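You operate a simulated robot arm through the tools that you are given. There is no shell and no other tool.

You are at the controls of a simulated robot arm. One attempt, no reset.

## Task
Plug in the brass lamp, switch it on and set the lamp knob to 1.
Fine: move the green tin off the socket onto the desk.
Where things are to end (x, y in the base frame): green tin within 0.06 m of [0.45, 0.08].
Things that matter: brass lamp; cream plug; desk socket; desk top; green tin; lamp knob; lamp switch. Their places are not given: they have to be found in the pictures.

Only the result counts: the job must be done as asked and must still hold three seconds after the hand-in. Knocking over, shifting, dropping, spilling or breaking anything else fails it.

## Robot
A 7-joint arm with a two-finger parallel gripper, fixed in place. Base frame: the origin is at the foot of the arm, x ahead of it, y to its left, z up; the work surface is at about z = 0.735. Lengths are in m, angles in degrees, forces in N, time in s.
With the tool pointing down near the work surface it reaches from about 0.28 to 0.68 m from the base axis. Its first joint turns from -66.0 to 66.0 degrees. Payload 1.57 kg.
The tool frame sits at the grasp point between the pads (the TCP): z along the fingers, y along the line on which they close. The tips reach 0.03 m beyond it. Largest opening 0.11 m; finger width 0.024, thickness 0.012; the body of the gripper, 0.048 by 0.112 m, starts 0.078 m behind the TCP.
Orientation is told as [roll, pitch, yaw] about the base's x, y, z axes, in that order, counted from this pose: with the fingers straight down and closing along the base's y, the tool's x points along the base's -x, its y along +y and its z along -z.

## Interface
- The arm moves only by the tool servo_tool. Its argument "moves" is a list of rows, each an object of numbers (a shift or turn left out is 0, a gripper value left out holds the last): "grip": the finger opening in m, from 0 to 0.11; "tx", "ty", "tz": the shift along the tool's x, y, z in m; "rx", "ry", "rz": the turn, a rotation vector about the tool's x, y, z in degrees. In form: [{"grip": .., "tx": .., "ty": .., "tz": .., "rx": .., "ry": .., "rz": ..}, ...]. A call has 1 to 20 rows; each row shifts and turns the commanded pose from where the row before left it, along the tool's axes as they then stand. Rows are played at 5 a second. More than 0.05 m and 8.6 degrees between two rows, or a gripper value outside its range, and nothing of the call is played. A pose out of reach is approached as far as the arm can. The call stops where the force on the tool passes 70 N (or 10 N more than at its start, if that is more) or the arm is blocked; 0.2 s more then pass. The fingers move at their own pace (about 0.108 m/s each) and stop on an object; they squeeze with about 39 N. The grip force told is the motor's: it shows also when the fingers shut on nothing. Time passes only in rows, and 0.2 s behind the last, so rows that do not move let the fingers close. The reply holds the time, the measured pose of the TCP, the force on the tool along the base axes, the opening and the grip force, in the units named above and with some noise, with the torque about the TCP (base axes, N m) and any sound that the robot's microphone picked up, and new pictures: "pictures" is both (left out), scene, wrist or none.
- Cameras (640 x 400 px; columns grow to the right, rows downward): "scene" is fixed at [0.1613, -0.3981, 1.3867]; the picture's right is [0.79, -0.62, 0.00], its down [-0.45, -0.58, -0.68] and it looks along [0.42, 0.53, -0.73] (base axes); focal length 335 px, centre (320, 200). "wrist" rides on the gripper at [0.07, 0.016, -0.141] in the tool frame; the picture's right is [-0.23, 0.97, 0.00], its down [-0.86, -0.20, -0.48] and it looks along [-0.47, -0.11, 0.88] (tool axes); focal length 222 px, centre (320, 200).
- locate(camera, pixels): for up to 12 pixels [column, row] of the newest picture of that camera ("zoom" is the newest enlarged one), the place [x, y, z] in the base frame of the surface seen there, good to about 0.003 m. The clock stands still meanwhile.
- zoom(camera, box): a new picture of the part [left, top, right, bottom] of that camera's present view, enlarged. The clock stands still meanwhile.
- sign_off(): hands the job in; it is judged then, once.

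Open the gripper and draw the arm clear of the work before you hand the job in, unless the task says otherwise.

The tools are called after "Call:" as name(argument=value, ...) on one line, values as JSON. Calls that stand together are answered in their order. servo_tool: Moves the arm, as the interface text tells. Its arguments: {"type":"object","properties":{"moves":{"type":"array","items":{"type":"object","properties":{"grip":{"type":"number"},"tx":{"type":"number"},"ty":{"type":"number"},"tz":{"type":"number"},"rx":{"type":"number"},"ry":{"type":"number"},"rz":{"type":"number"}}}},"pictures":{"type":"string","enum":["both","scene","wrist","none"]}},"required":["moves"]} The other tools are called the same way: locate (camera, pixels) gives the place of the surface under pixels of a picture; zoom (camera, box) takes an enlarged picture of a part of a camera's view; sign_off () hands the job in.

At the start:

```text
time_s: 0.0
tcp_pos: [0.3897, 0.0991, 1.0277]
tool_rot: [0.0, 0.0, 0.0]
contact_force: [0.6, 0.5, 1.2]
ft_torque: [-0.01, -0.02, -0.02]
opening: 0.1102
finger_force: 0.1
```

scene: 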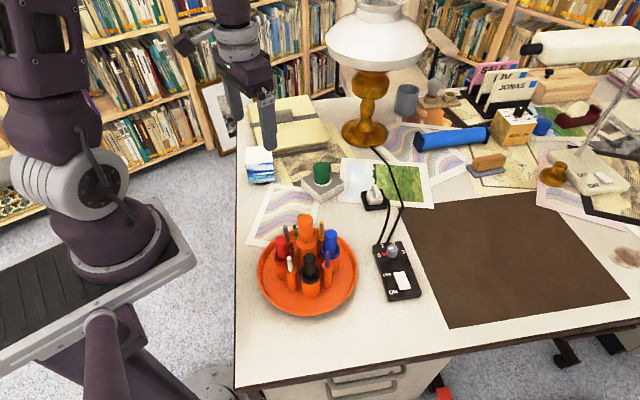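
wrist: 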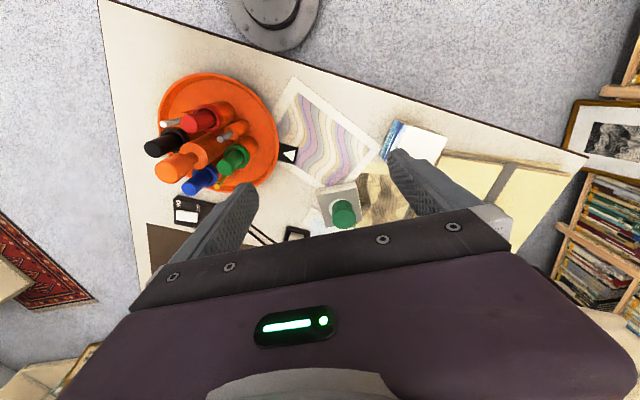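

The scene shows the brass lamp near (370,90), the green tin on a grey block around (322,175), a plug in a dark holder at (374,197), and a black control box at (398,270). I'll zoom in for detail.

Call:
zoom(camera="scene", box=[280, 140, 440, 240])

Call:
zoom(camera="scene", box=[340, 220, 460, 310])

Call:
zoom(camera="wrist", box=[140, 80, 460, 280])

```text
4.00 times, centred on (360, 190) of scene
```

zoom: 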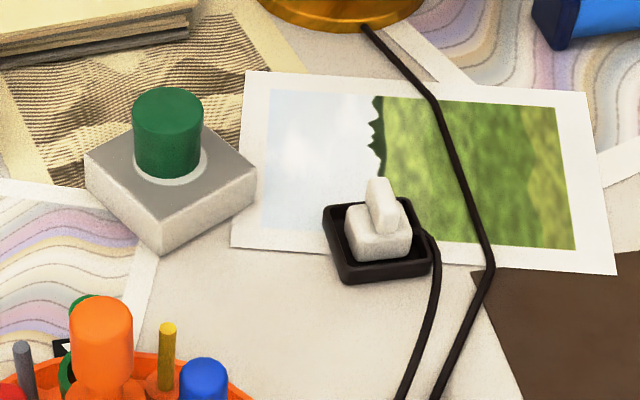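

```text
4.44 times, centred on (400, 265) of scene
```

zoom: 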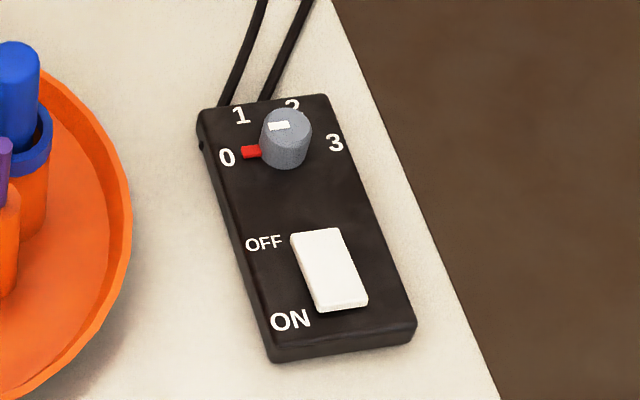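

```text
2.00 times, centred on (300, 180) of wrist
```

zoom: 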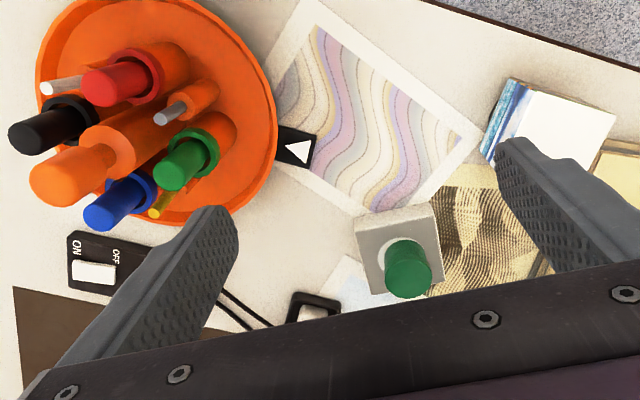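

I'll measure the tin, the socket block, the plug with its holder, the control box and neighbouring objects.

Call:
zoom(camera="scene", box=[280, 140, 440, 240])

Call:
locate(camera="zoom", pixels=[[168, 102], [168, 170], [203, 128], [95, 160], [163, 228], [250, 175], [380, 188], [392, 232], [378, 240], [335, 205], [345, 280], [430, 270]])

Call:
locate(camera="scene", pixels=[[395, 250], [391, 253], [377, 244], [402, 240], [421, 292], [393, 298], [400, 276], [407, 286], [310, 180], [334, 190], [327, 195], [322, 165]])

```text
4.00 times, centred on (360, 190) of scene
```

zoom: 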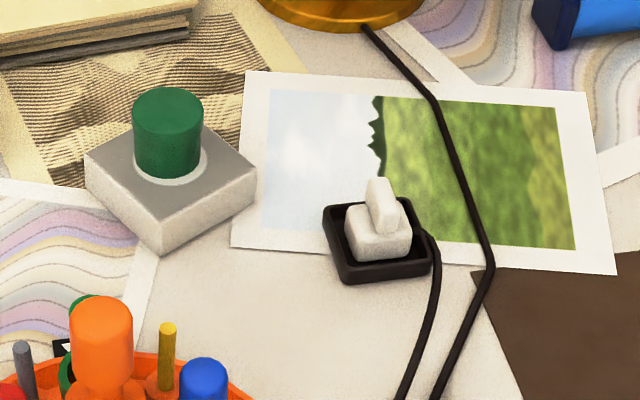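

```text
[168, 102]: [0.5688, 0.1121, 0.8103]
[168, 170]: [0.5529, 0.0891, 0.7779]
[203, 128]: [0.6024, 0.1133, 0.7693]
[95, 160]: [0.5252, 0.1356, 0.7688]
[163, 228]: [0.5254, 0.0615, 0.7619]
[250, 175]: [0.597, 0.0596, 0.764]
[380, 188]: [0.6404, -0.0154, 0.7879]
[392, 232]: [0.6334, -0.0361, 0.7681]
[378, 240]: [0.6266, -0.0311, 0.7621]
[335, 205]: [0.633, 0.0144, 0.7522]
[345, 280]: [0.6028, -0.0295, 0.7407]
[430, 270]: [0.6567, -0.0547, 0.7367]
```

```text
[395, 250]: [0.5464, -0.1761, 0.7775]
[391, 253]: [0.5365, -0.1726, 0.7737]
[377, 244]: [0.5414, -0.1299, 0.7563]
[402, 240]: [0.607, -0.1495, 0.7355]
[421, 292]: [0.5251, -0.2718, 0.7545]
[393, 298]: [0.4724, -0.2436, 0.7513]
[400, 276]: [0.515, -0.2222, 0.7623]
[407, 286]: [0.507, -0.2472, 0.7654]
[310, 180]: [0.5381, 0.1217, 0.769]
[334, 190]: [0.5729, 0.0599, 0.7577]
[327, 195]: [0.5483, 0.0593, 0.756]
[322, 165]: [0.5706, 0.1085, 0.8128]
```

The socket block spans roughly x 0.525–0.597, y 0.06–0.136, and the tin stands on it at about (0.567, 0.108) with its top at z≈0.812. Before moving I check the lamp, the tray and the target spot for clearance.

Call:
locate(camera="scene", pixels=[[330, 55], [375, 66], [420, 50], [365, 140], [345, 130], [293, 214], [312, 212], [300, 236], [265, 260], [305, 222], [355, 260], [262, 165]])

Call:
zoom(camera="scene", box=[240, 160, 400, 260])

```text
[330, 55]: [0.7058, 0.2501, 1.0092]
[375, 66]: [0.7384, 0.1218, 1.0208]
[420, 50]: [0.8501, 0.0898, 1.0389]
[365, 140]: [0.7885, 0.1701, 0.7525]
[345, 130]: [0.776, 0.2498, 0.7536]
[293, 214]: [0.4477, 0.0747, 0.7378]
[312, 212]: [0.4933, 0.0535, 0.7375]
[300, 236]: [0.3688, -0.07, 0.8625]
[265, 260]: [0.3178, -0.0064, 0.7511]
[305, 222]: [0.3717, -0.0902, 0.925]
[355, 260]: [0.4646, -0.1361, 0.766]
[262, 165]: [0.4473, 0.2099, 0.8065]
```

```text
4.00 times, centred on (320, 210) of scene
```

zoom: 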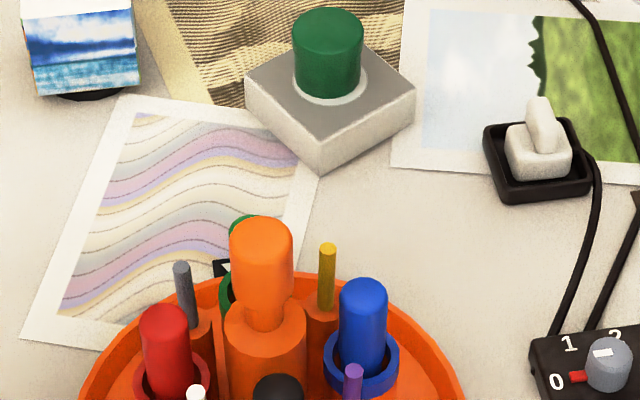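

The lamp is well back (base about (0.79, 0.2)) and the spot around (0.45, 0.08) is clear of the tray. I move above the tin at about z=0.90 and look from the wrist camera.

Call:
servo_tool(moves=[{"grip": 0.11, "tx": -0.03, "ty": 0.001, "tz": 0.015}, {"tx": -0.03, "ty": 0.001, "tz": 0.015}, {"tx": -0.03, "ty": 0.001, "tz": 0.015}, {"tx": -0.03, "ty": 0.001, "tz": 0.015}, {"tx": -0.03, "ty": 0.001, "tz": 0.015}, {"tx": -0.026, "ty": 0.003, "tz": 0.015}, {"tz": 0.02}, {}], pictures="both")

```text
time_s: 1.8
tcp_pos: [0.5631, 0.1085, 0.9146]
tool_rot: [0.0, 0.0, 0.0]
contact_force: [-0.4, 0.3, 0.6]
ft_torque: [0.01, -0.03, -0.02]
opening: 0.1102
finger_force: 0.1
```

scene: 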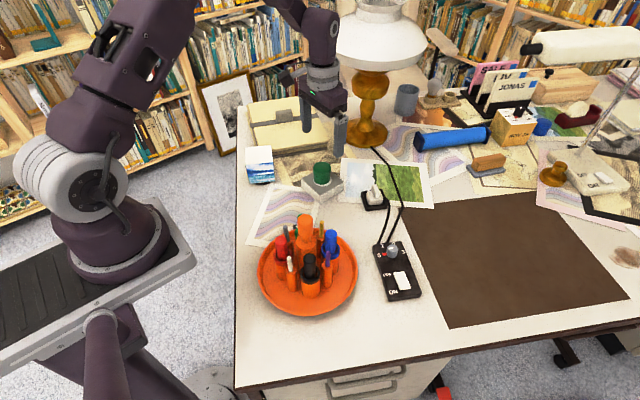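
wrist: 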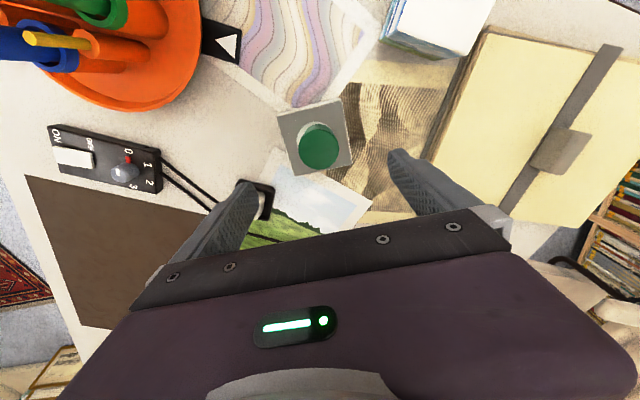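

The tin is seen at wrist (318,145) and the control box at (105,165). I zoom in on both.

Call:
zoom(camera="wrist", box=[40, 110, 200, 210])

Call:
zoom(camera="wrist", box=[240, 80, 400, 180])

Call:
locate(camera="wrist", pixels=[[318, 150], [318, 130], [297, 147], [337, 143], [280, 113], [340, 102], [289, 172], [351, 158], [303, 122], [265, 190]])

```text
4.00 times, centred on (120, 160) of wrist
```

zoom: 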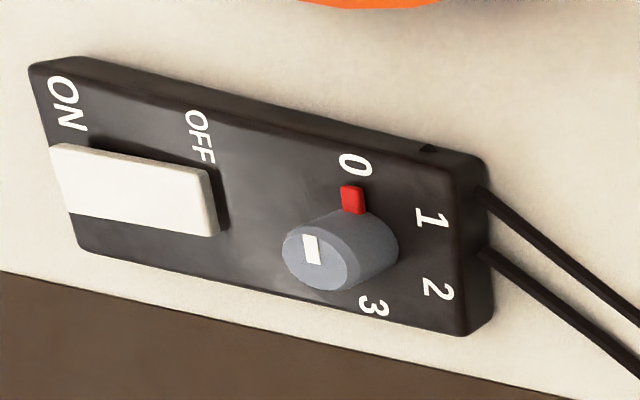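

```text
4.00 times, centred on (320, 130) of wrist
```

zoom: 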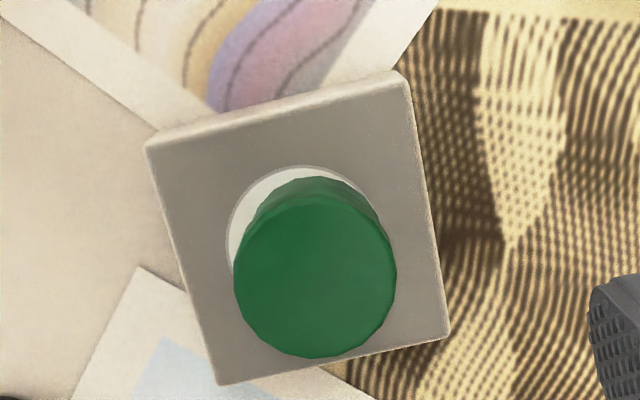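

```text
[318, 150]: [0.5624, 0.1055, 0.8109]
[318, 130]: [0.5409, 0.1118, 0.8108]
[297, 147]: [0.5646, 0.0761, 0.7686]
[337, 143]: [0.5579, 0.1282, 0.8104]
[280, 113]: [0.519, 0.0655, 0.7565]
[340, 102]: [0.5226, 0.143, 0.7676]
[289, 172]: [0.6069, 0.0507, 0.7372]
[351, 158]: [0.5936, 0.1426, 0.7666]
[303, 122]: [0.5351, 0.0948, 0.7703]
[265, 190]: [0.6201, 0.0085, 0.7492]
```

The tin's centre is about (0.562, 0.106), 46 mm wide, top z 0.811. I go down around it to z≈0.803, with the tips just above the socket's top at 0.769.

Call:
servo_tool(moves=[{"ty": -0.0025, "tz": 0.02}, {"tz": 0.025}, {"tz": 0.025}, {"tz": 0.022}, {"tz": 0.019}, {}], pictures="both")

```text
time_s: 3.2
tcp_pos: [0.5637, 0.105, 0.8097]
tool_rot: [0.0, 0.0, 0.0]
contact_force: [-0.3, -0.5, -0.4]
ft_torque: [-0.01, -0.03, -0.01]
opening: 0.1099
finger_force: 0.0
```

scene: 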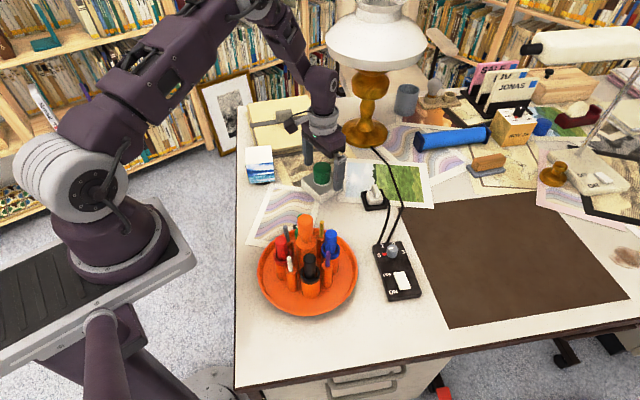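
wrist: 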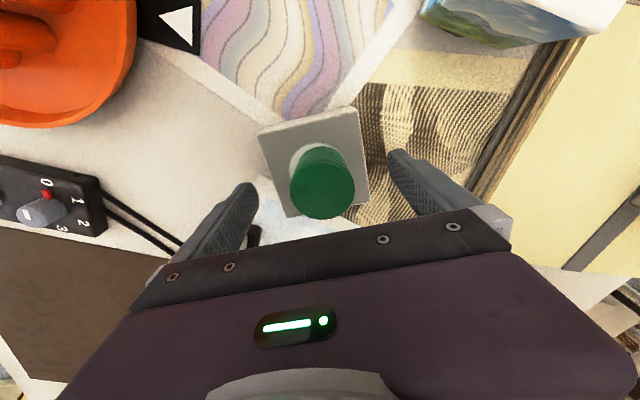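

The fingers straddle the tin with no contact. I lower a few millimetres more and close.

Call:
servo_tool(moves=[{"tz": 0.004}, {"grip": 0.03}, {}, {}, {}], pictures="wrist")

```text
time_s: 4.4
tcp_pos: [0.5639, 0.1053, 0.8037]
tool_rot: [0.0, 0.0, 0.0]
contact_force: [0.7, 1.1, 3.0]
ft_torque: [-0.05, -0.01, 0.02]
opening: 0.0451
finger_force: 38.9
```

wrist: 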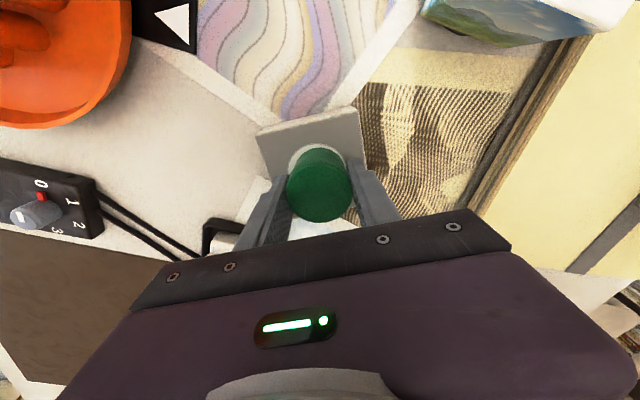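

The tin is held with a 45 mm opening. I lift it straight up by about 7 cm.

Call:
servo_tool(moves=[{"tz": -0.01}, {"tz": -0.015}, {"tz": -0.02}, {"tz": -0.025}, {}], pictures="both")

```text
time_s: 5.6
tcp_pos: [0.5646, 0.1068, 0.8728]
tool_rot: [0.1, 0.0, 0.0]
contact_force: [-0.2, 0.6, 0.2]
ft_torque: [-0.02, 0.02, 0.01]
opening: 0.0453
finger_force: 39.5
```

scene: 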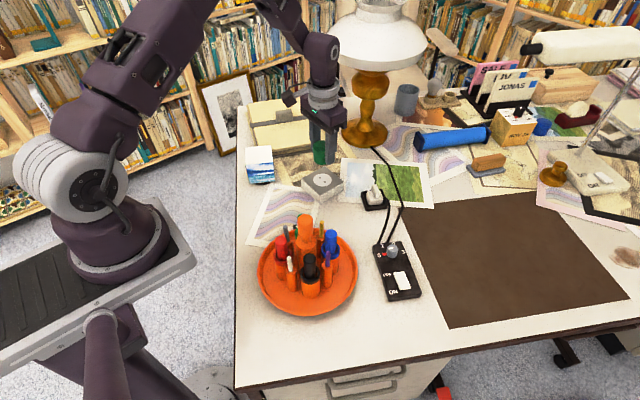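
wrist: 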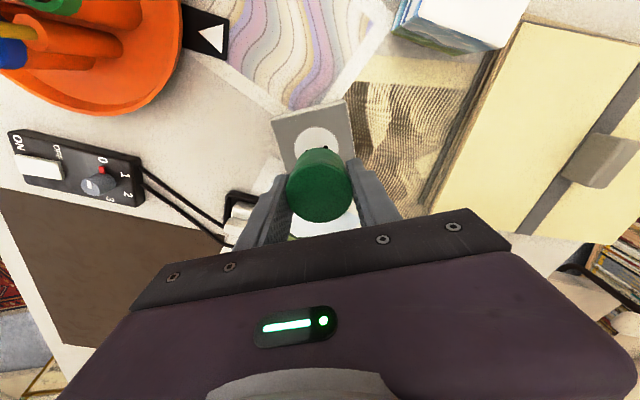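

The tin is free and the socket face shows at scene (322,181). I take a close look at the socket and at the plug.

Call:
zoom(camera="scene", box=[296, 160, 360, 200])

Call:
locate(camera="zoom", pixels=[[210, 230], [310, 190], [260, 210], [240, 180], [280, 240]])

Call:
zoom(camera="scene", box=[350, 175, 414, 215])

Call:
zoom(camera="wrist", box=[0, 110, 160, 210])

```text
10.00 times, centred on (328, 180) of scene
```

zoom: 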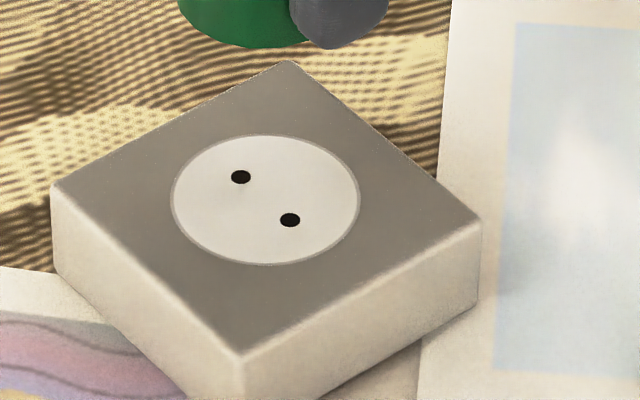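

```text
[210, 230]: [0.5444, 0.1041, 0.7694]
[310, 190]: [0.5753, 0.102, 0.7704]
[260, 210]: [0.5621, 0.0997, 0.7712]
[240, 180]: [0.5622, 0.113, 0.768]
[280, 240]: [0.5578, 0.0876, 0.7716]
```

```text
10.00 times, centred on (382, 195) of scene
```

zoom: 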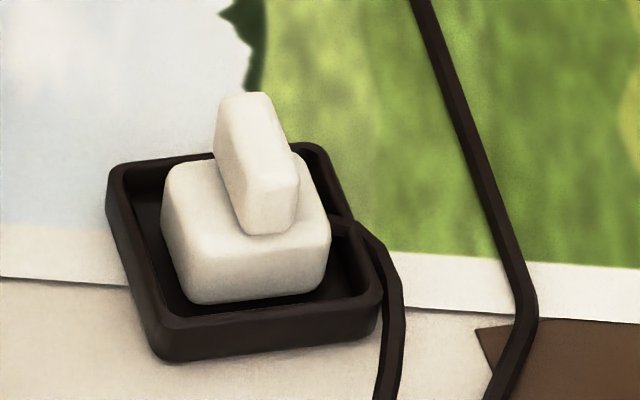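

```text
4.00 times, centred on (80, 160) of wrist
```

zoom: 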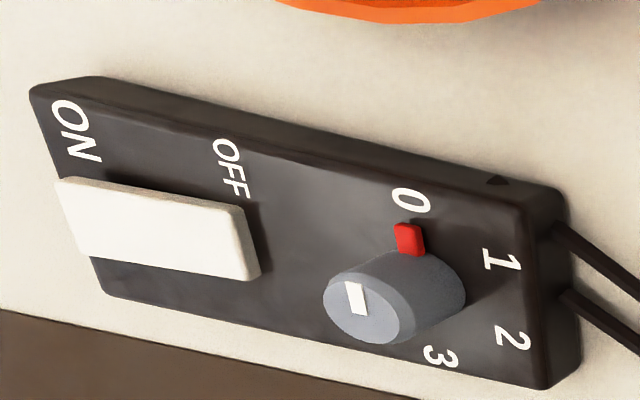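

The socket has two holes about y-aligned around (0.562, 0.104). Before placing the tin, I check the tray's rim distance to the target spot.

Call:
locate(camera="wrist", pixels=[[180, 30], [176, 70], [150, 102], [100, 110], [212, 35], [225, 20], [250, 70]])

Call:
locate(camera="scene", pixels=[[258, 285], [357, 275], [308, 314], [275, 245], [340, 245]])

```text
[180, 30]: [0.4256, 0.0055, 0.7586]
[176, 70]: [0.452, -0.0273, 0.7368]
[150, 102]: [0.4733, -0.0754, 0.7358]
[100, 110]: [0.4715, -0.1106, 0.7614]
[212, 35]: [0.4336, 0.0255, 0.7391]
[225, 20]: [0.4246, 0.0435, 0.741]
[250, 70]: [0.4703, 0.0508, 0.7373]
```

```text
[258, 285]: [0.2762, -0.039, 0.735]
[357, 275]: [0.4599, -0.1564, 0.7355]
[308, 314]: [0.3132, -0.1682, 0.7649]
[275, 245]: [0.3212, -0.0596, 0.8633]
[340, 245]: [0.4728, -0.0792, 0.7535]
```

The target spot is clear (tray rim ends near y≈0.01, card near y≈0.045). I carry the tin to about (0.46, 0.09) and lower it to just above the desk.

Call:
servo_tool(moves=[{"tx": 0.02, "ty": -0.003}, {"tx": 0.03, "ty": -0.005}, {"tx": 0.03, "ty": -0.005}, {"tx": 0.0245, "ty": -0.004}, {"tz": 0.02}, {"tz": 0.025}, {"tz": 0.025}, {"tz": 0.018}, {}], pictures="both")

```text
time_s: 7.6
tcp_pos: [0.4603, 0.0897, 0.785]
tool_rot: [-0.1, 0.1, 0.1]
contact_force: [0.5, 0.2, -0.4]
ft_torque: [0.02, 0.01, 0.02]
opening: 0.0451
finger_force: 39.3
```

scene: 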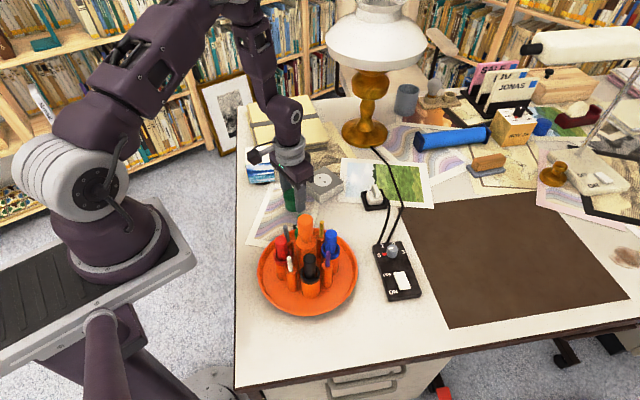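
wrist: 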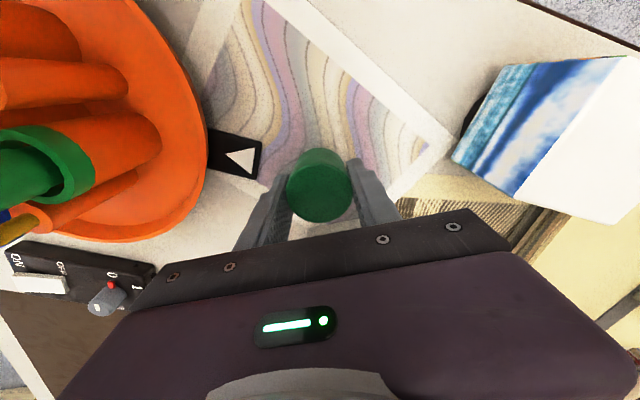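

TCP is at z 0.785; the black card's edge at wrist (262,150) is near the left finger, so I measure it before lowering.

Call:
locate(camera="wrist", pixels=[[262, 145], [256, 178], [245, 158], [235, 210], [245, 245], [265, 185]])

Call:
zoom(camera="scene", box=[248, 160, 360, 230])

```text
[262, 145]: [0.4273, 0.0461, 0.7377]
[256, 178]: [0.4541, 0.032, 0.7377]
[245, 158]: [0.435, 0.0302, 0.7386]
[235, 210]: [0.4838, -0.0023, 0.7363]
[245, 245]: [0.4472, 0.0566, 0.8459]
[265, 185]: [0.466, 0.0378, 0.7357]
```

```text
5.71 times, centred on (304, 195) of scene
```

zoom: 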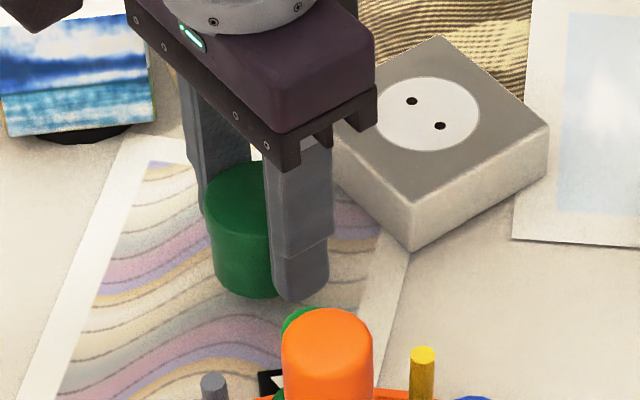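

The card is flat and just outside the finger's path. I lower gently in small steps until I feel the desk.

Call:
servo_tool(moves=[{"tz": 0.004}, {"tz": 0.003}, {"tz": 0.002}, {}], pictures="none")

```text
time_s: 8.6
tcp_pos: [0.4602, 0.0887, 0.7751]
tool_rot: [-0.1, 0.0, 0.0]
contact_force: [1.0, 0.0, -1.3]
ft_torque: [0.0, 0.0, 0.0]
opening: 0.045
finger_force: 39.3
```

No clear contact yet at z 0.775; I continue with 1.5 mm steps.

Call:
servo_tool(moves=[{"tz": 0.0015}, {"tz": 0.0015}, {}], pictures="none")

```text
time_s: 9.4
tcp_pos: [0.46, 0.0884, 0.7734]
tool_rot: [0.1, 0.1, -0.2]
contact_force: [-0.5, -0.5, -1.1]
ft_torque: [-0.03, -0.03, -0.03]
opening: 0.045
finger_force: 39.1
```

Call:
servo_tool(moves=[{"tz": 0.0015}, {"tz": 0.0015}, {}], pictures="scene")

Call:
zoom(camera="scene", box=[264, 180, 328, 220])

```text
time_s: 10.2
tcp_pos: [0.4606, 0.0873, 0.7694]
tool_rot: [-0.1, 0.0, 0.0]
contact_force: [-0.1, 0.8, 4.8]
ft_torque: [-0.13, 0.04, 0.03]
opening: 0.045
finger_force: 38.7
```

scene: 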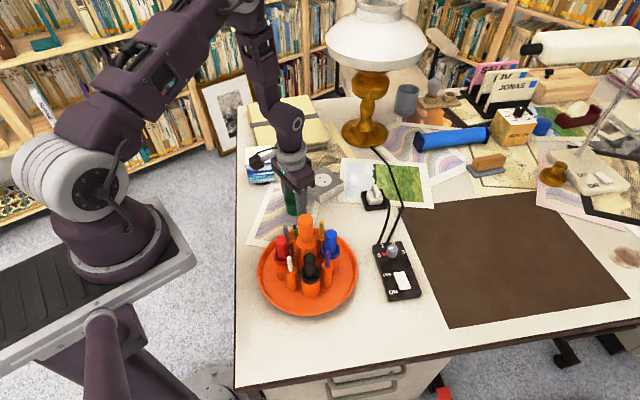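

```text
10.00 times, centred on (296, 200) of scene
```

zoom: 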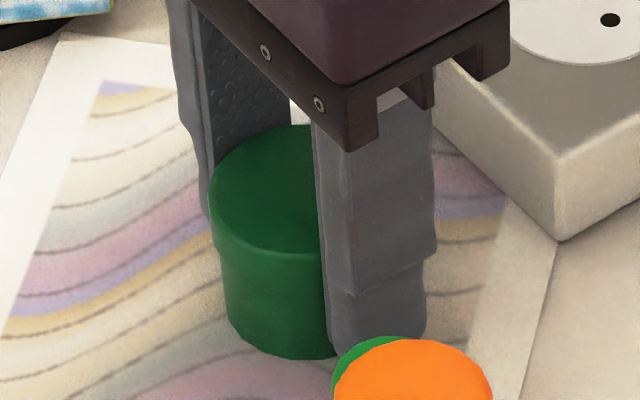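

The upward force of 4.8 N shows the tin has touched the desk. I open a little and draw straight up.

Call:
servo_tool(moves=[{"grip": 0.06}, {}, {}, {"tz": -0.01}, {"tz": -0.02}, {"tz": -0.03}, {"tz": -0.04}, {"tz": -0.04}, {}], pictures="both")

```text
time_s: 12.2
tcp_pos: [0.4603, 0.0895, 0.9092]
tool_rot: [-0.1, 0.0, 0.0]
contact_force: [0.3, 0.2, -0.7]
ft_torque: [-0.01, -0.02, 0.0]
opening: 0.06
finger_force: 0.2
```

scene: 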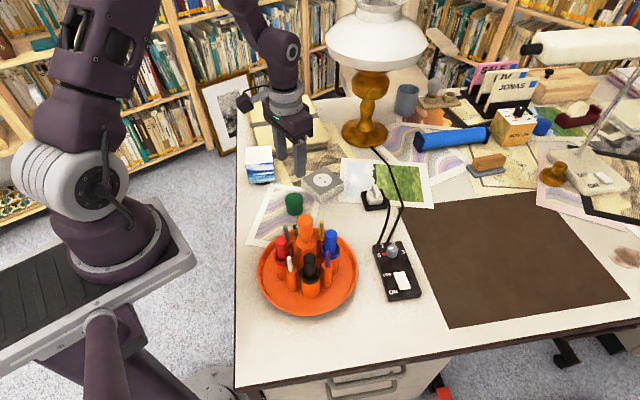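
wrist: 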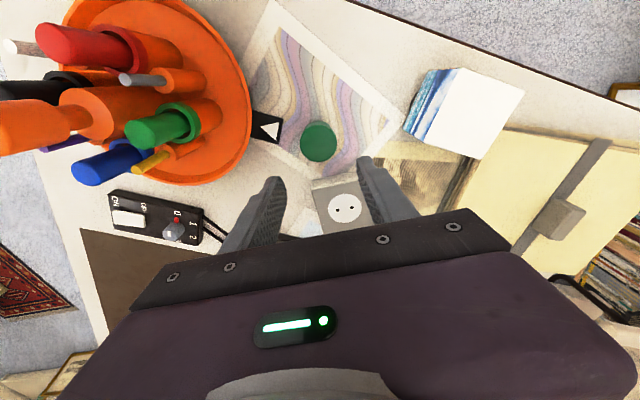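

The tin stands at (293,203) in the scene. Now I measure the plug and its holder in a scene zoom.

Call:
zoom(camera="scene", box=[350, 175, 414, 215])

Call:
locate(camera="zoom", pixels=[[225, 105], [262, 98], [292, 172], [245, 180], [255, 140], [270, 210], [190, 200], [210, 265], [310, 250], [175, 170], [115, 170], [330, 160]])

Call:
zoom(camera="wrist", box=[300, 170, 380, 220])

```text
10.00 times, centred on (382, 195) of scene
```

zoom: 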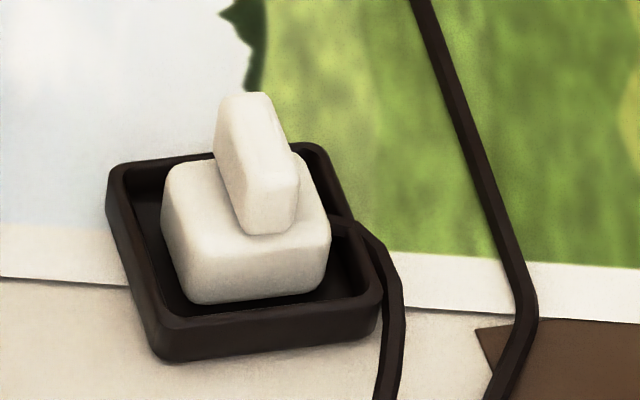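

```text
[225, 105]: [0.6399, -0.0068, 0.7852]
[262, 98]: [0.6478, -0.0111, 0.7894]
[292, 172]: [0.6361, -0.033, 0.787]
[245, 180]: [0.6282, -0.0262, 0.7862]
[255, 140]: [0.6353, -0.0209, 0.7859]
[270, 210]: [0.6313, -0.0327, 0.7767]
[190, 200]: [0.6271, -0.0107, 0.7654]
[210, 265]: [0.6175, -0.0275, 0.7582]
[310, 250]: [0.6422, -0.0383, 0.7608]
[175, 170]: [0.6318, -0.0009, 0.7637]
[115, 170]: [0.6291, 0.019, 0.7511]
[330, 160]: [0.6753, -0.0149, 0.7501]
```

```text
8.00 times, centred on (340, 195) of wrist
```

zoom: 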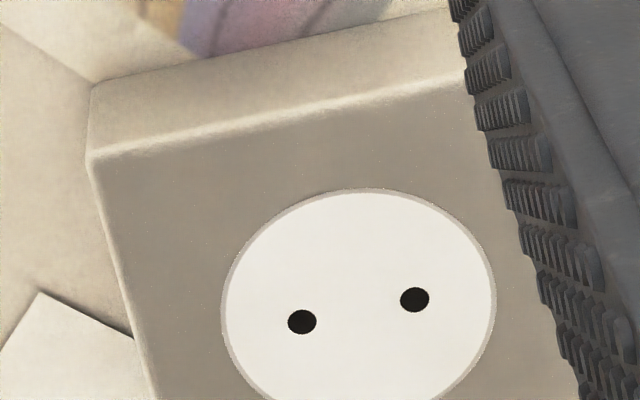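

The fin on the plug runs along about 60° from base x, centred near (0.638, -0.020), top z≈0.788, about 10 mm thick; body top ≈0.765. I locate the socket holes in this wrist zoom.

Call:
locate(camera="zoom", pixels=[[302, 322], [414, 299], [358, 310], [222, 310], [495, 290], [360, 190], [92, 160], [130, 335]])

Call:
zoom(camera="scene", box=[304, 165, 344, 190])

```text
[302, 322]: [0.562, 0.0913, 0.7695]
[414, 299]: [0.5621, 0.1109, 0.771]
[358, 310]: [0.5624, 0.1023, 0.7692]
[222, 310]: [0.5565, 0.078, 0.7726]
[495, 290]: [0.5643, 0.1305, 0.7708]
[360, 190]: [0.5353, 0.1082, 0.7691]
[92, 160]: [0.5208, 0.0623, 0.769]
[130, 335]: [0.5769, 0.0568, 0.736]
```

```text
16.00 times, centred on (324, 178) of scene
```

zoom: 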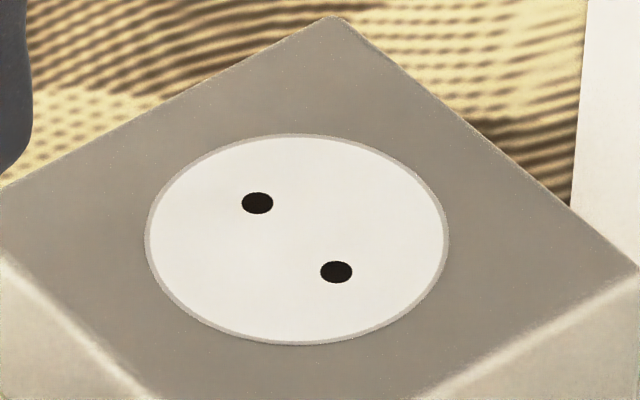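

The holes are at (0.562, 0.091) and (0.562, 0.111), so the line is along y with centre (0.562, 0.1015). I move above the plug at z≈0.91 and turn the tool by +60° yaw so the fingers close across the fin.

Call:
servo_tool(moves=[{"grip": 0.06, "tx": -0.0297, "ty": -0.0182}, {"tx": -0.0297, "ty": -0.0182}, {"tx": -0.0297, "ty": -0.0182}, {"tx": -0.0297, "ty": -0.0182}, {"tx": -0.0297, "ty": -0.0182}, {"tx": -0.0295, "ty": -0.018}, {"rz": -8.57}, {"rz": -8.57}, {"rz": -8.57}, {"rz": -8.57}, {"rz": -8.57}, {"rz": -8.57}, {"rz": -8.57}, {}], pictures="both")

```text
time_s: 15.2
tcp_pos: [0.6396, -0.0213, 0.9111]
tool_rot: [-0.1, 0.2, 60.1]
contact_force: [-0.3, 0.5, 0.4]
ft_torque: [0.04, 0.03, 0.03]
opening: 0.06
finger_force: 0.0
```

scene: 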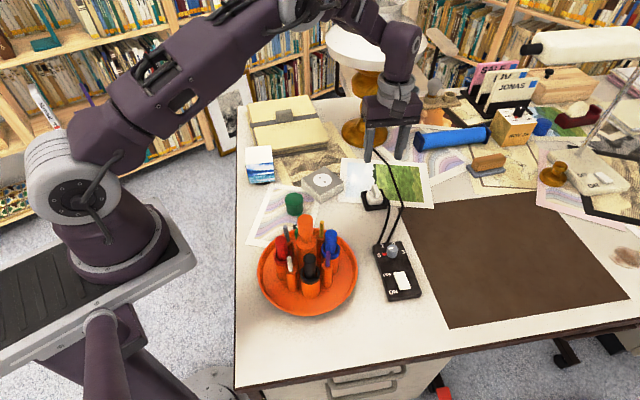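
wrist: 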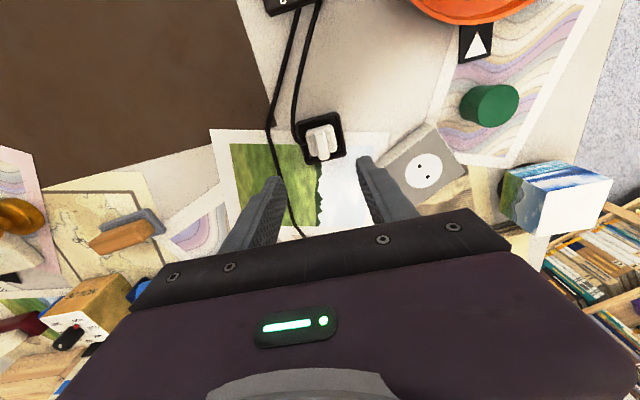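

The plug shows at wrist (321,140) between the fingers. I zoom in to refine its position and orientation.

Call:
zoom(camera="wrist", box=[280, 110, 360, 160])

Call:
zoom(camera="scene", box=[300, 0, 460, 100])

```text
8.00 times, centred on (320, 135) of wrist
```

zoom: 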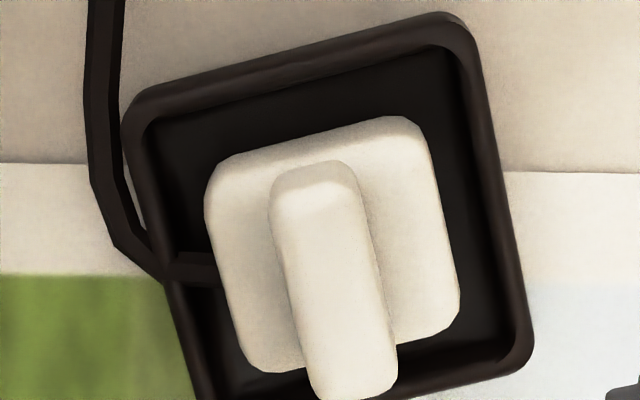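

```text
4.00 times, centred on (380, 50) of scene
```

zoom: 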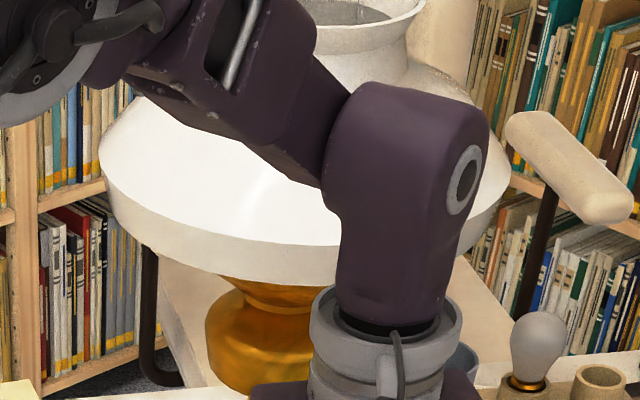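

I locate points along the fin's top edge to get its exact direction and centre.

Call:
locate(camera="wrist", pixels=[[320, 134], [324, 152], [322, 143], [315, 142], [328, 142], [326, 157]])

Call:
zoom(camera="wrist", box=[290, 120, 354, 160])

Call:
locate(camera="zoom", pixels=[[290, 150], [355, 360], [235, 160], [305, 370], [265, 250], [380, 240], [300, 200], [340, 320], [240, 200], [355, 200], [280, 330], [395, 320]])

```text
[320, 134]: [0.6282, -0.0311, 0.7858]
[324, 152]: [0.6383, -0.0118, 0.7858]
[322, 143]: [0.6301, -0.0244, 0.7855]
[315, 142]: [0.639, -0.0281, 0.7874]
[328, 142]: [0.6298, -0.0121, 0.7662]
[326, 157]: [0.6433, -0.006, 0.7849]
```

```text
10.00 times, centred on (322, 140) of wrist
```

zoom: 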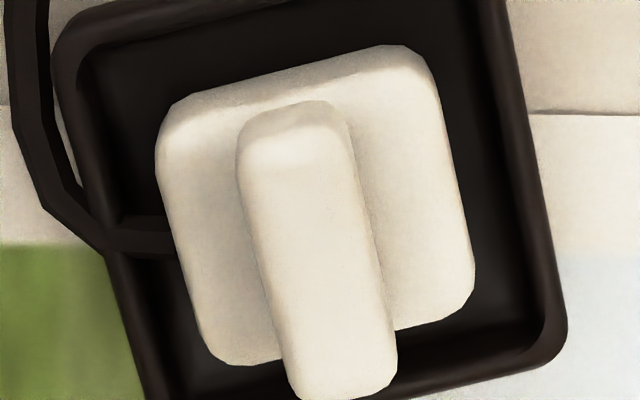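

```text
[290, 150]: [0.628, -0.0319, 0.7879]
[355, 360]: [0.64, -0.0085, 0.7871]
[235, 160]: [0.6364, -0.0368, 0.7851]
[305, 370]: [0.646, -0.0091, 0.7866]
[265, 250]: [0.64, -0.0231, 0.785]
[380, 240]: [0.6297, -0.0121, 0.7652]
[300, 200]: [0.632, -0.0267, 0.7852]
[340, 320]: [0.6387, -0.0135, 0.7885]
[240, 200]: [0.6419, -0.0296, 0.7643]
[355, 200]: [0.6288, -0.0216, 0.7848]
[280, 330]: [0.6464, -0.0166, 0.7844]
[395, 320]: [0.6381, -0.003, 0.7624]
```

The fin is aligned with the tool within about 1° and its centre is about 1 mm off in tool y. I descend so the tips stop just above the plug body (TCP ≈0.80).

Call:
servo_tool(moves=[{"grip": 0.05, "ty": 0.001, "tz": 0.02}, {"tz": 0.025}, {"tz": 0.025}, {"tz": 0.02}, {"tz": 0.015}, {}, {}], pictures="both")

Call:
zoom(camera="scene", box=[340, 150, 420, 200])

Call:
zoom(camera="wrist", box=[240, 110, 400, 210])

```text
time_s: 16.8
tcp_pos: [0.6371, -0.0195, 0.8057]
tool_rot: [0.1, 0.0, 60.0]
contact_force: [0.5, -0.2, 0.1]
ft_torque: [0.01, 0.0, 0.0]
opening: 0.05
finger_force: 0.0
```

scene: 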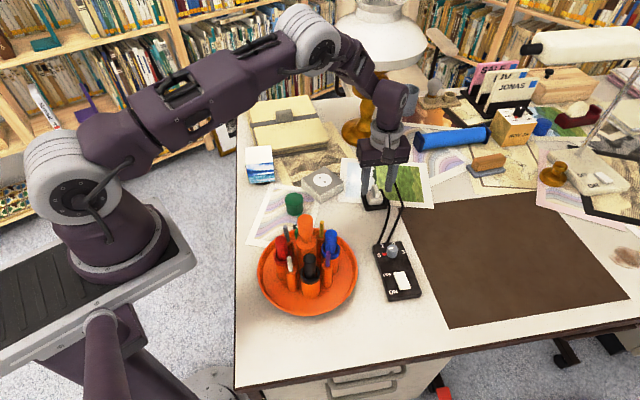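
wrist: 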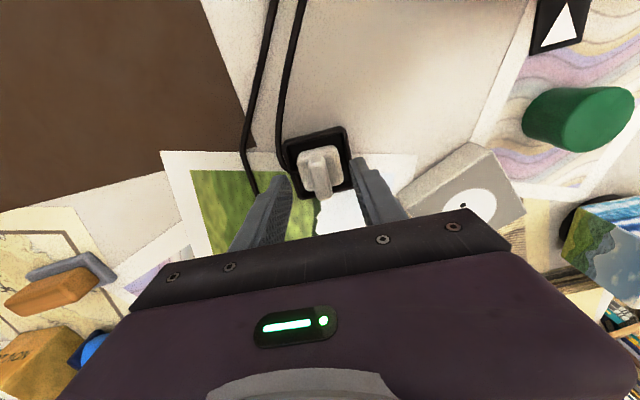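

```text
8.00 times, centred on (380, 175) of scene
```

zoom: 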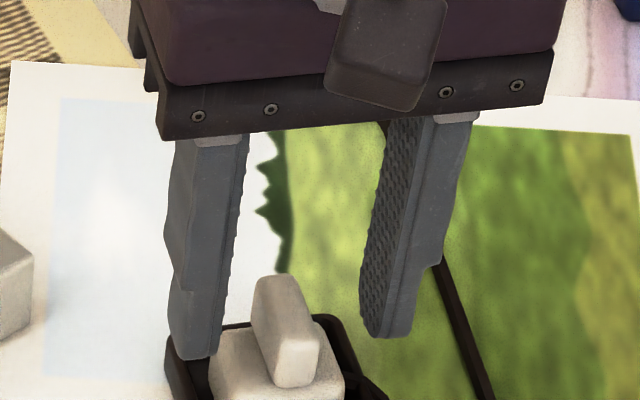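

```text
4.00 times, centred on (320, 160) of wrist
```

zoom: 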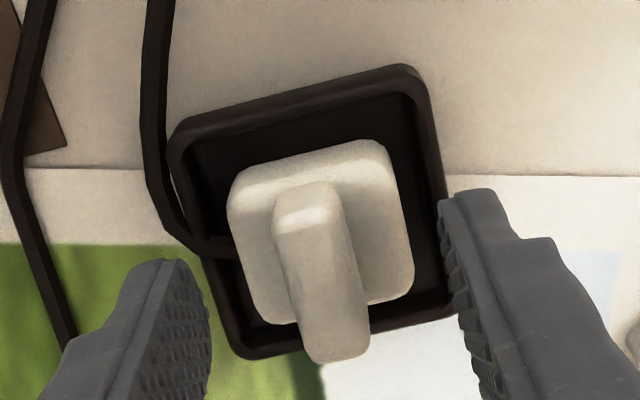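

The fin sits between the open fingers. I lower the last 6 mm and close on it.

Call:
servo_tool(moves=[{"tz": 0.003}, {"tz": 0.003}, {"grip": 0.0}, {}, {}, {}], pictures="both")

Call:
zoom(camera="scene", box=[340, 150, 420, 200])

```text
time_s: 18.2
tcp_pos: [0.6377, -0.0205, 0.7989]
tool_rot: [0.0, 0.0, 59.9]
contact_force: [0.3, -0.4, 0.0]
ft_torque: [0.0, 0.03, 0.0]
opening: 0.0132
finger_force: 30.0
```

scene: 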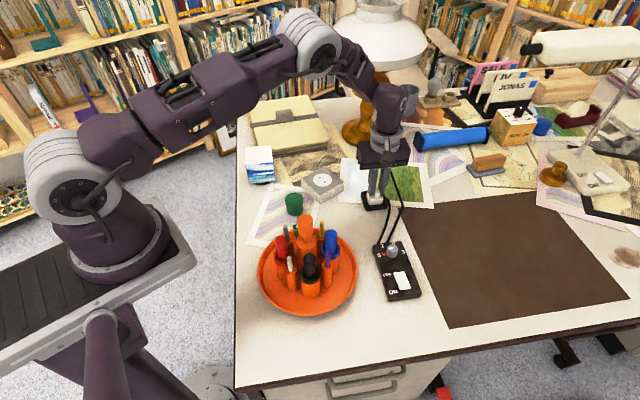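
wrist: 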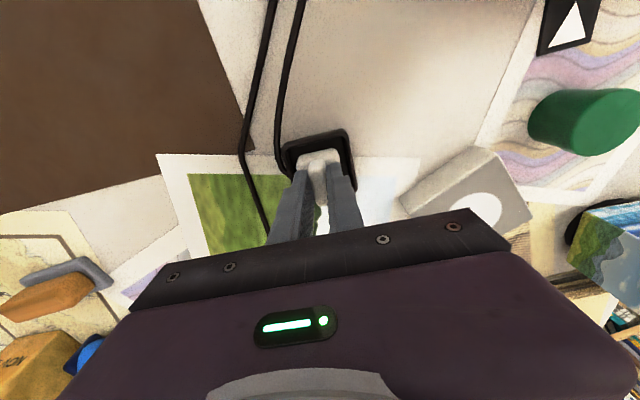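

```text
8.00 times, centred on (380, 175) of scene
```

zoom: 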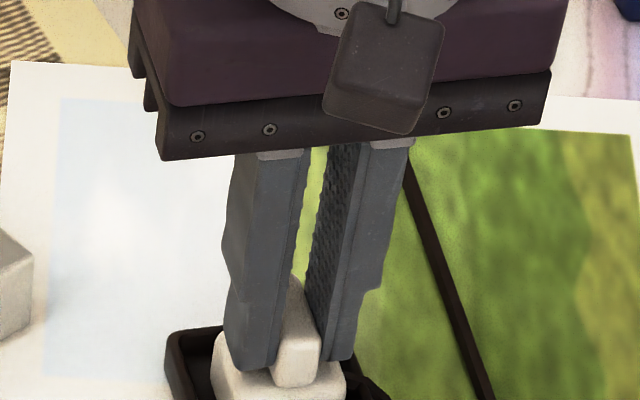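

The fingers hold the fin at 13 mm. I lift slowly about 7 cm and then look at the prongs.

Call:
servo_tool(moves=[{}, {"tz": -0.005}, {"tz": -0.01}, {"tz": -0.015}, {"tz": -0.02}, {"tz": -0.02}, {}], pictures="both")

Call:
zoom(camera="scene", box=[340, 130, 436, 190])

```text
time_s: 19.8
tcp_pos: [0.6359, -0.0206, 0.8702]
tool_rot: [0.0, -0.1, 59.9]
contact_force: [-0.4, -0.1, -0.8]
ft_torque: [0.0, 0.02, -0.01]
opening: 0.0133
finger_force: 30.0
```

scene: 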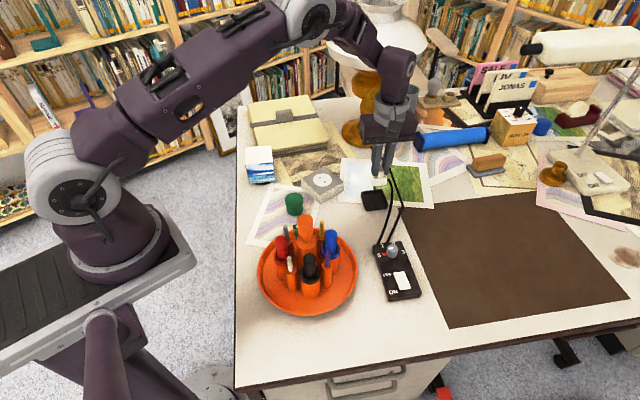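
wrist: 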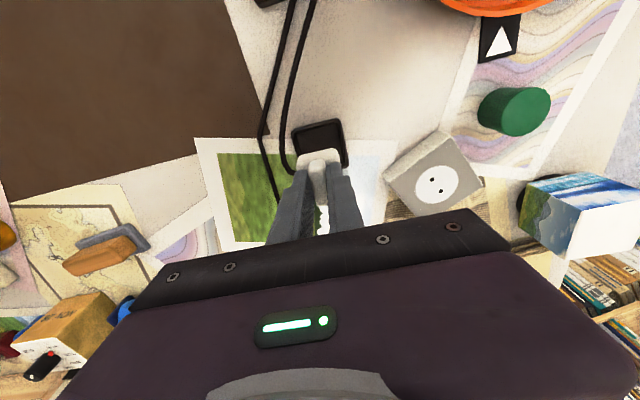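

```text
6.67 times, centred on (388, 160) of scene
```

zoom: 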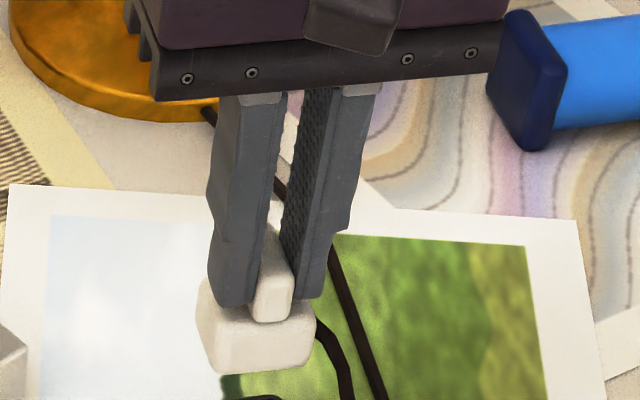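

The plug is up, but its prongs are hidden under the body. I bring it nearer and tilt the tool by about 30° so the underside shows to the scene camera.

Call:
servo_tool(moves=[{"tx": 0.0047, "ty": 0.0241, "tz": -0.012}, {"tx": 0.0047, "ty": 0.0241, "tz": -0.012}, {"tx": 0.0047, "ty": 0.0241, "tz": -0.012}, {"tx": 0.0047, "ty": 0.0241, "tz": -0.012}, {"tx": 0.0047, "ty": 0.0241, "tz": -0.012}, {"ry": 7, "rx": -2.5}, {"ry": 7, "rx": -2.5}, {"ry": 7, "rx": -2.5}, {"ry": 7, "rx": -2.5}, {}], pictures="both")

Call:
zoom(camera="scene", box=[290, 130, 386, 190])

```text
time_s: 22.0
tcp_pos: [0.522, 0.0181, 0.9299]
tool_rot: [10.8, 27.7, 62.8]
contact_force: [-0.8, 0.7, -1.1]
ft_torque: [0.04, -0.01, -0.01]
opening: 0.0131
finger_force: 29.8
```

scene: 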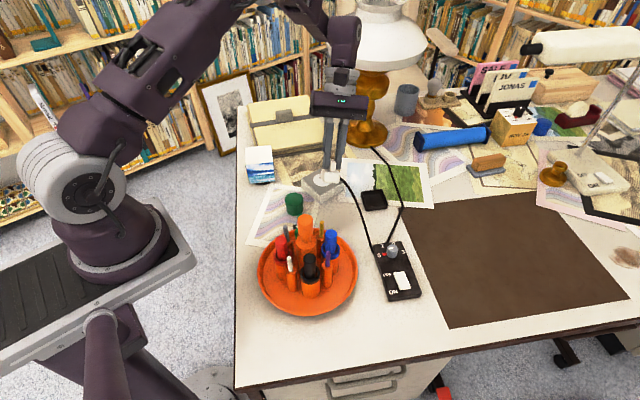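
wrist: 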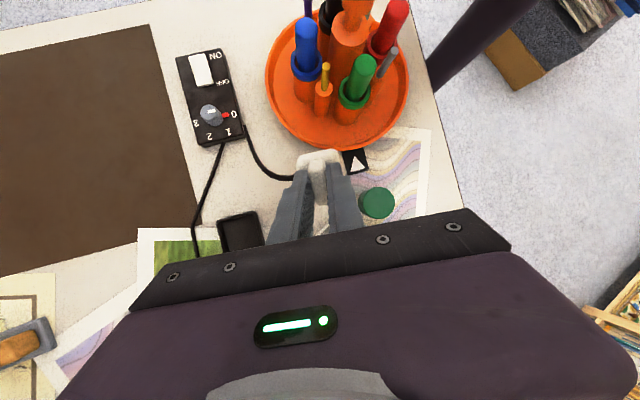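

```text
6.67 times, centred on (338, 160) of scene
```

zoom: 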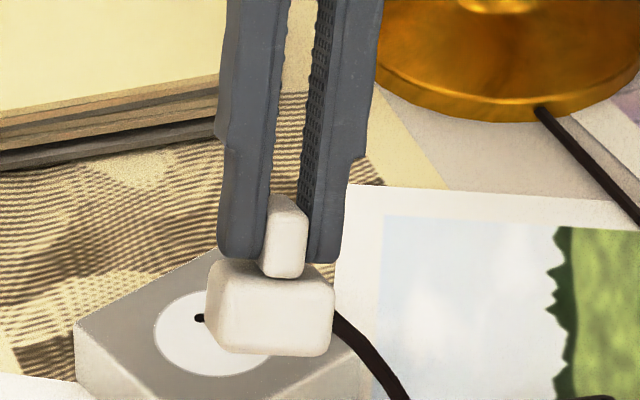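

No prongs show below the body at this angle. I tilt about 22° more to see the underside.

Call:
servo_tool(moves=[{"ry": 7, "rx": -2.5}, {"ry": 7, "rx": -2.5}, {"ry": 7, "rx": -2.5}, {}], pictures="both")

Call:
zoom(camera="scene", box=[300, 150, 380, 200])

```text
time_s: 23.0
tcp_pos: [0.5215, 0.02, 0.9299]
tool_rot: [23.5, 48.1, 70.4]
contact_force: [0.7, -0.1, -0.4]
ft_torque: [-0.01, -0.02, 0.01]
opening: 0.0131
finger_force: 29.8
```

scene: 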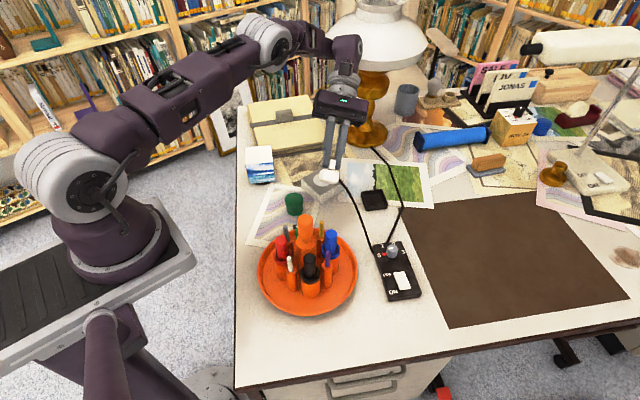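
wrist: 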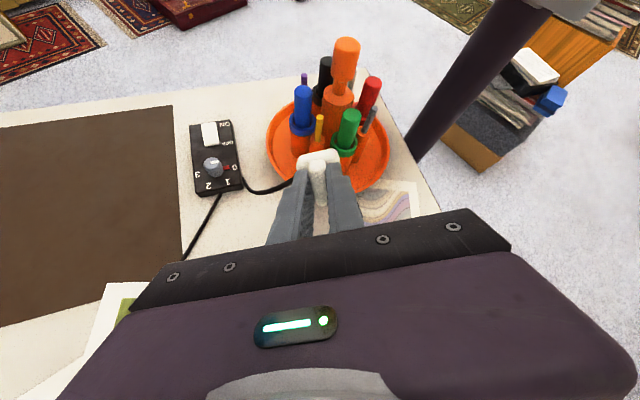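

```text
8.00 times, centred on (340, 175) of scene
```

zoom: 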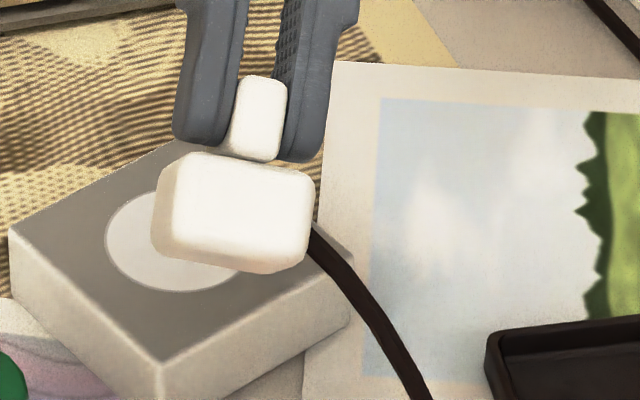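

The underside shows only as a thin strip with no long prongs. I move away from the lamp (toward the base and up) before tilting further for a proper look at the underside.

Call:
servo_tool(moves=[{"tx": 0.0212, "ty": 0.015, "tz": 0.003}, {"tx": 0.0212, "ty": 0.015, "tz": 0.003}, {"tx": 0.0212, "ty": 0.015, "tz": 0.003}, {"tx": 0.0212, "ty": 0.015, "tz": 0.003}, {"tx": 0.0212, "ty": 0.015, "tz": 0.003}, {}], pictures="scene")

```text
time_s: 24.4
tcp_pos: [0.4308, -0.0114, 1.0188]
tool_rot: [23.3, 47.9, 70.4]
contact_force: [0.1, 0.1, -0.2]
ft_torque: [0.01, -0.03, 0.0]
opening: 0.013
finger_force: 30.5
```

scene: 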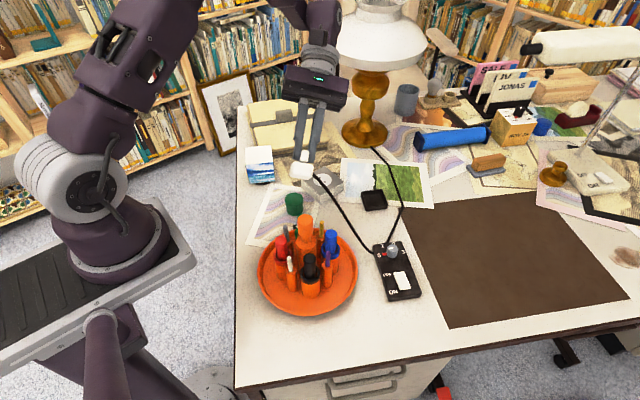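

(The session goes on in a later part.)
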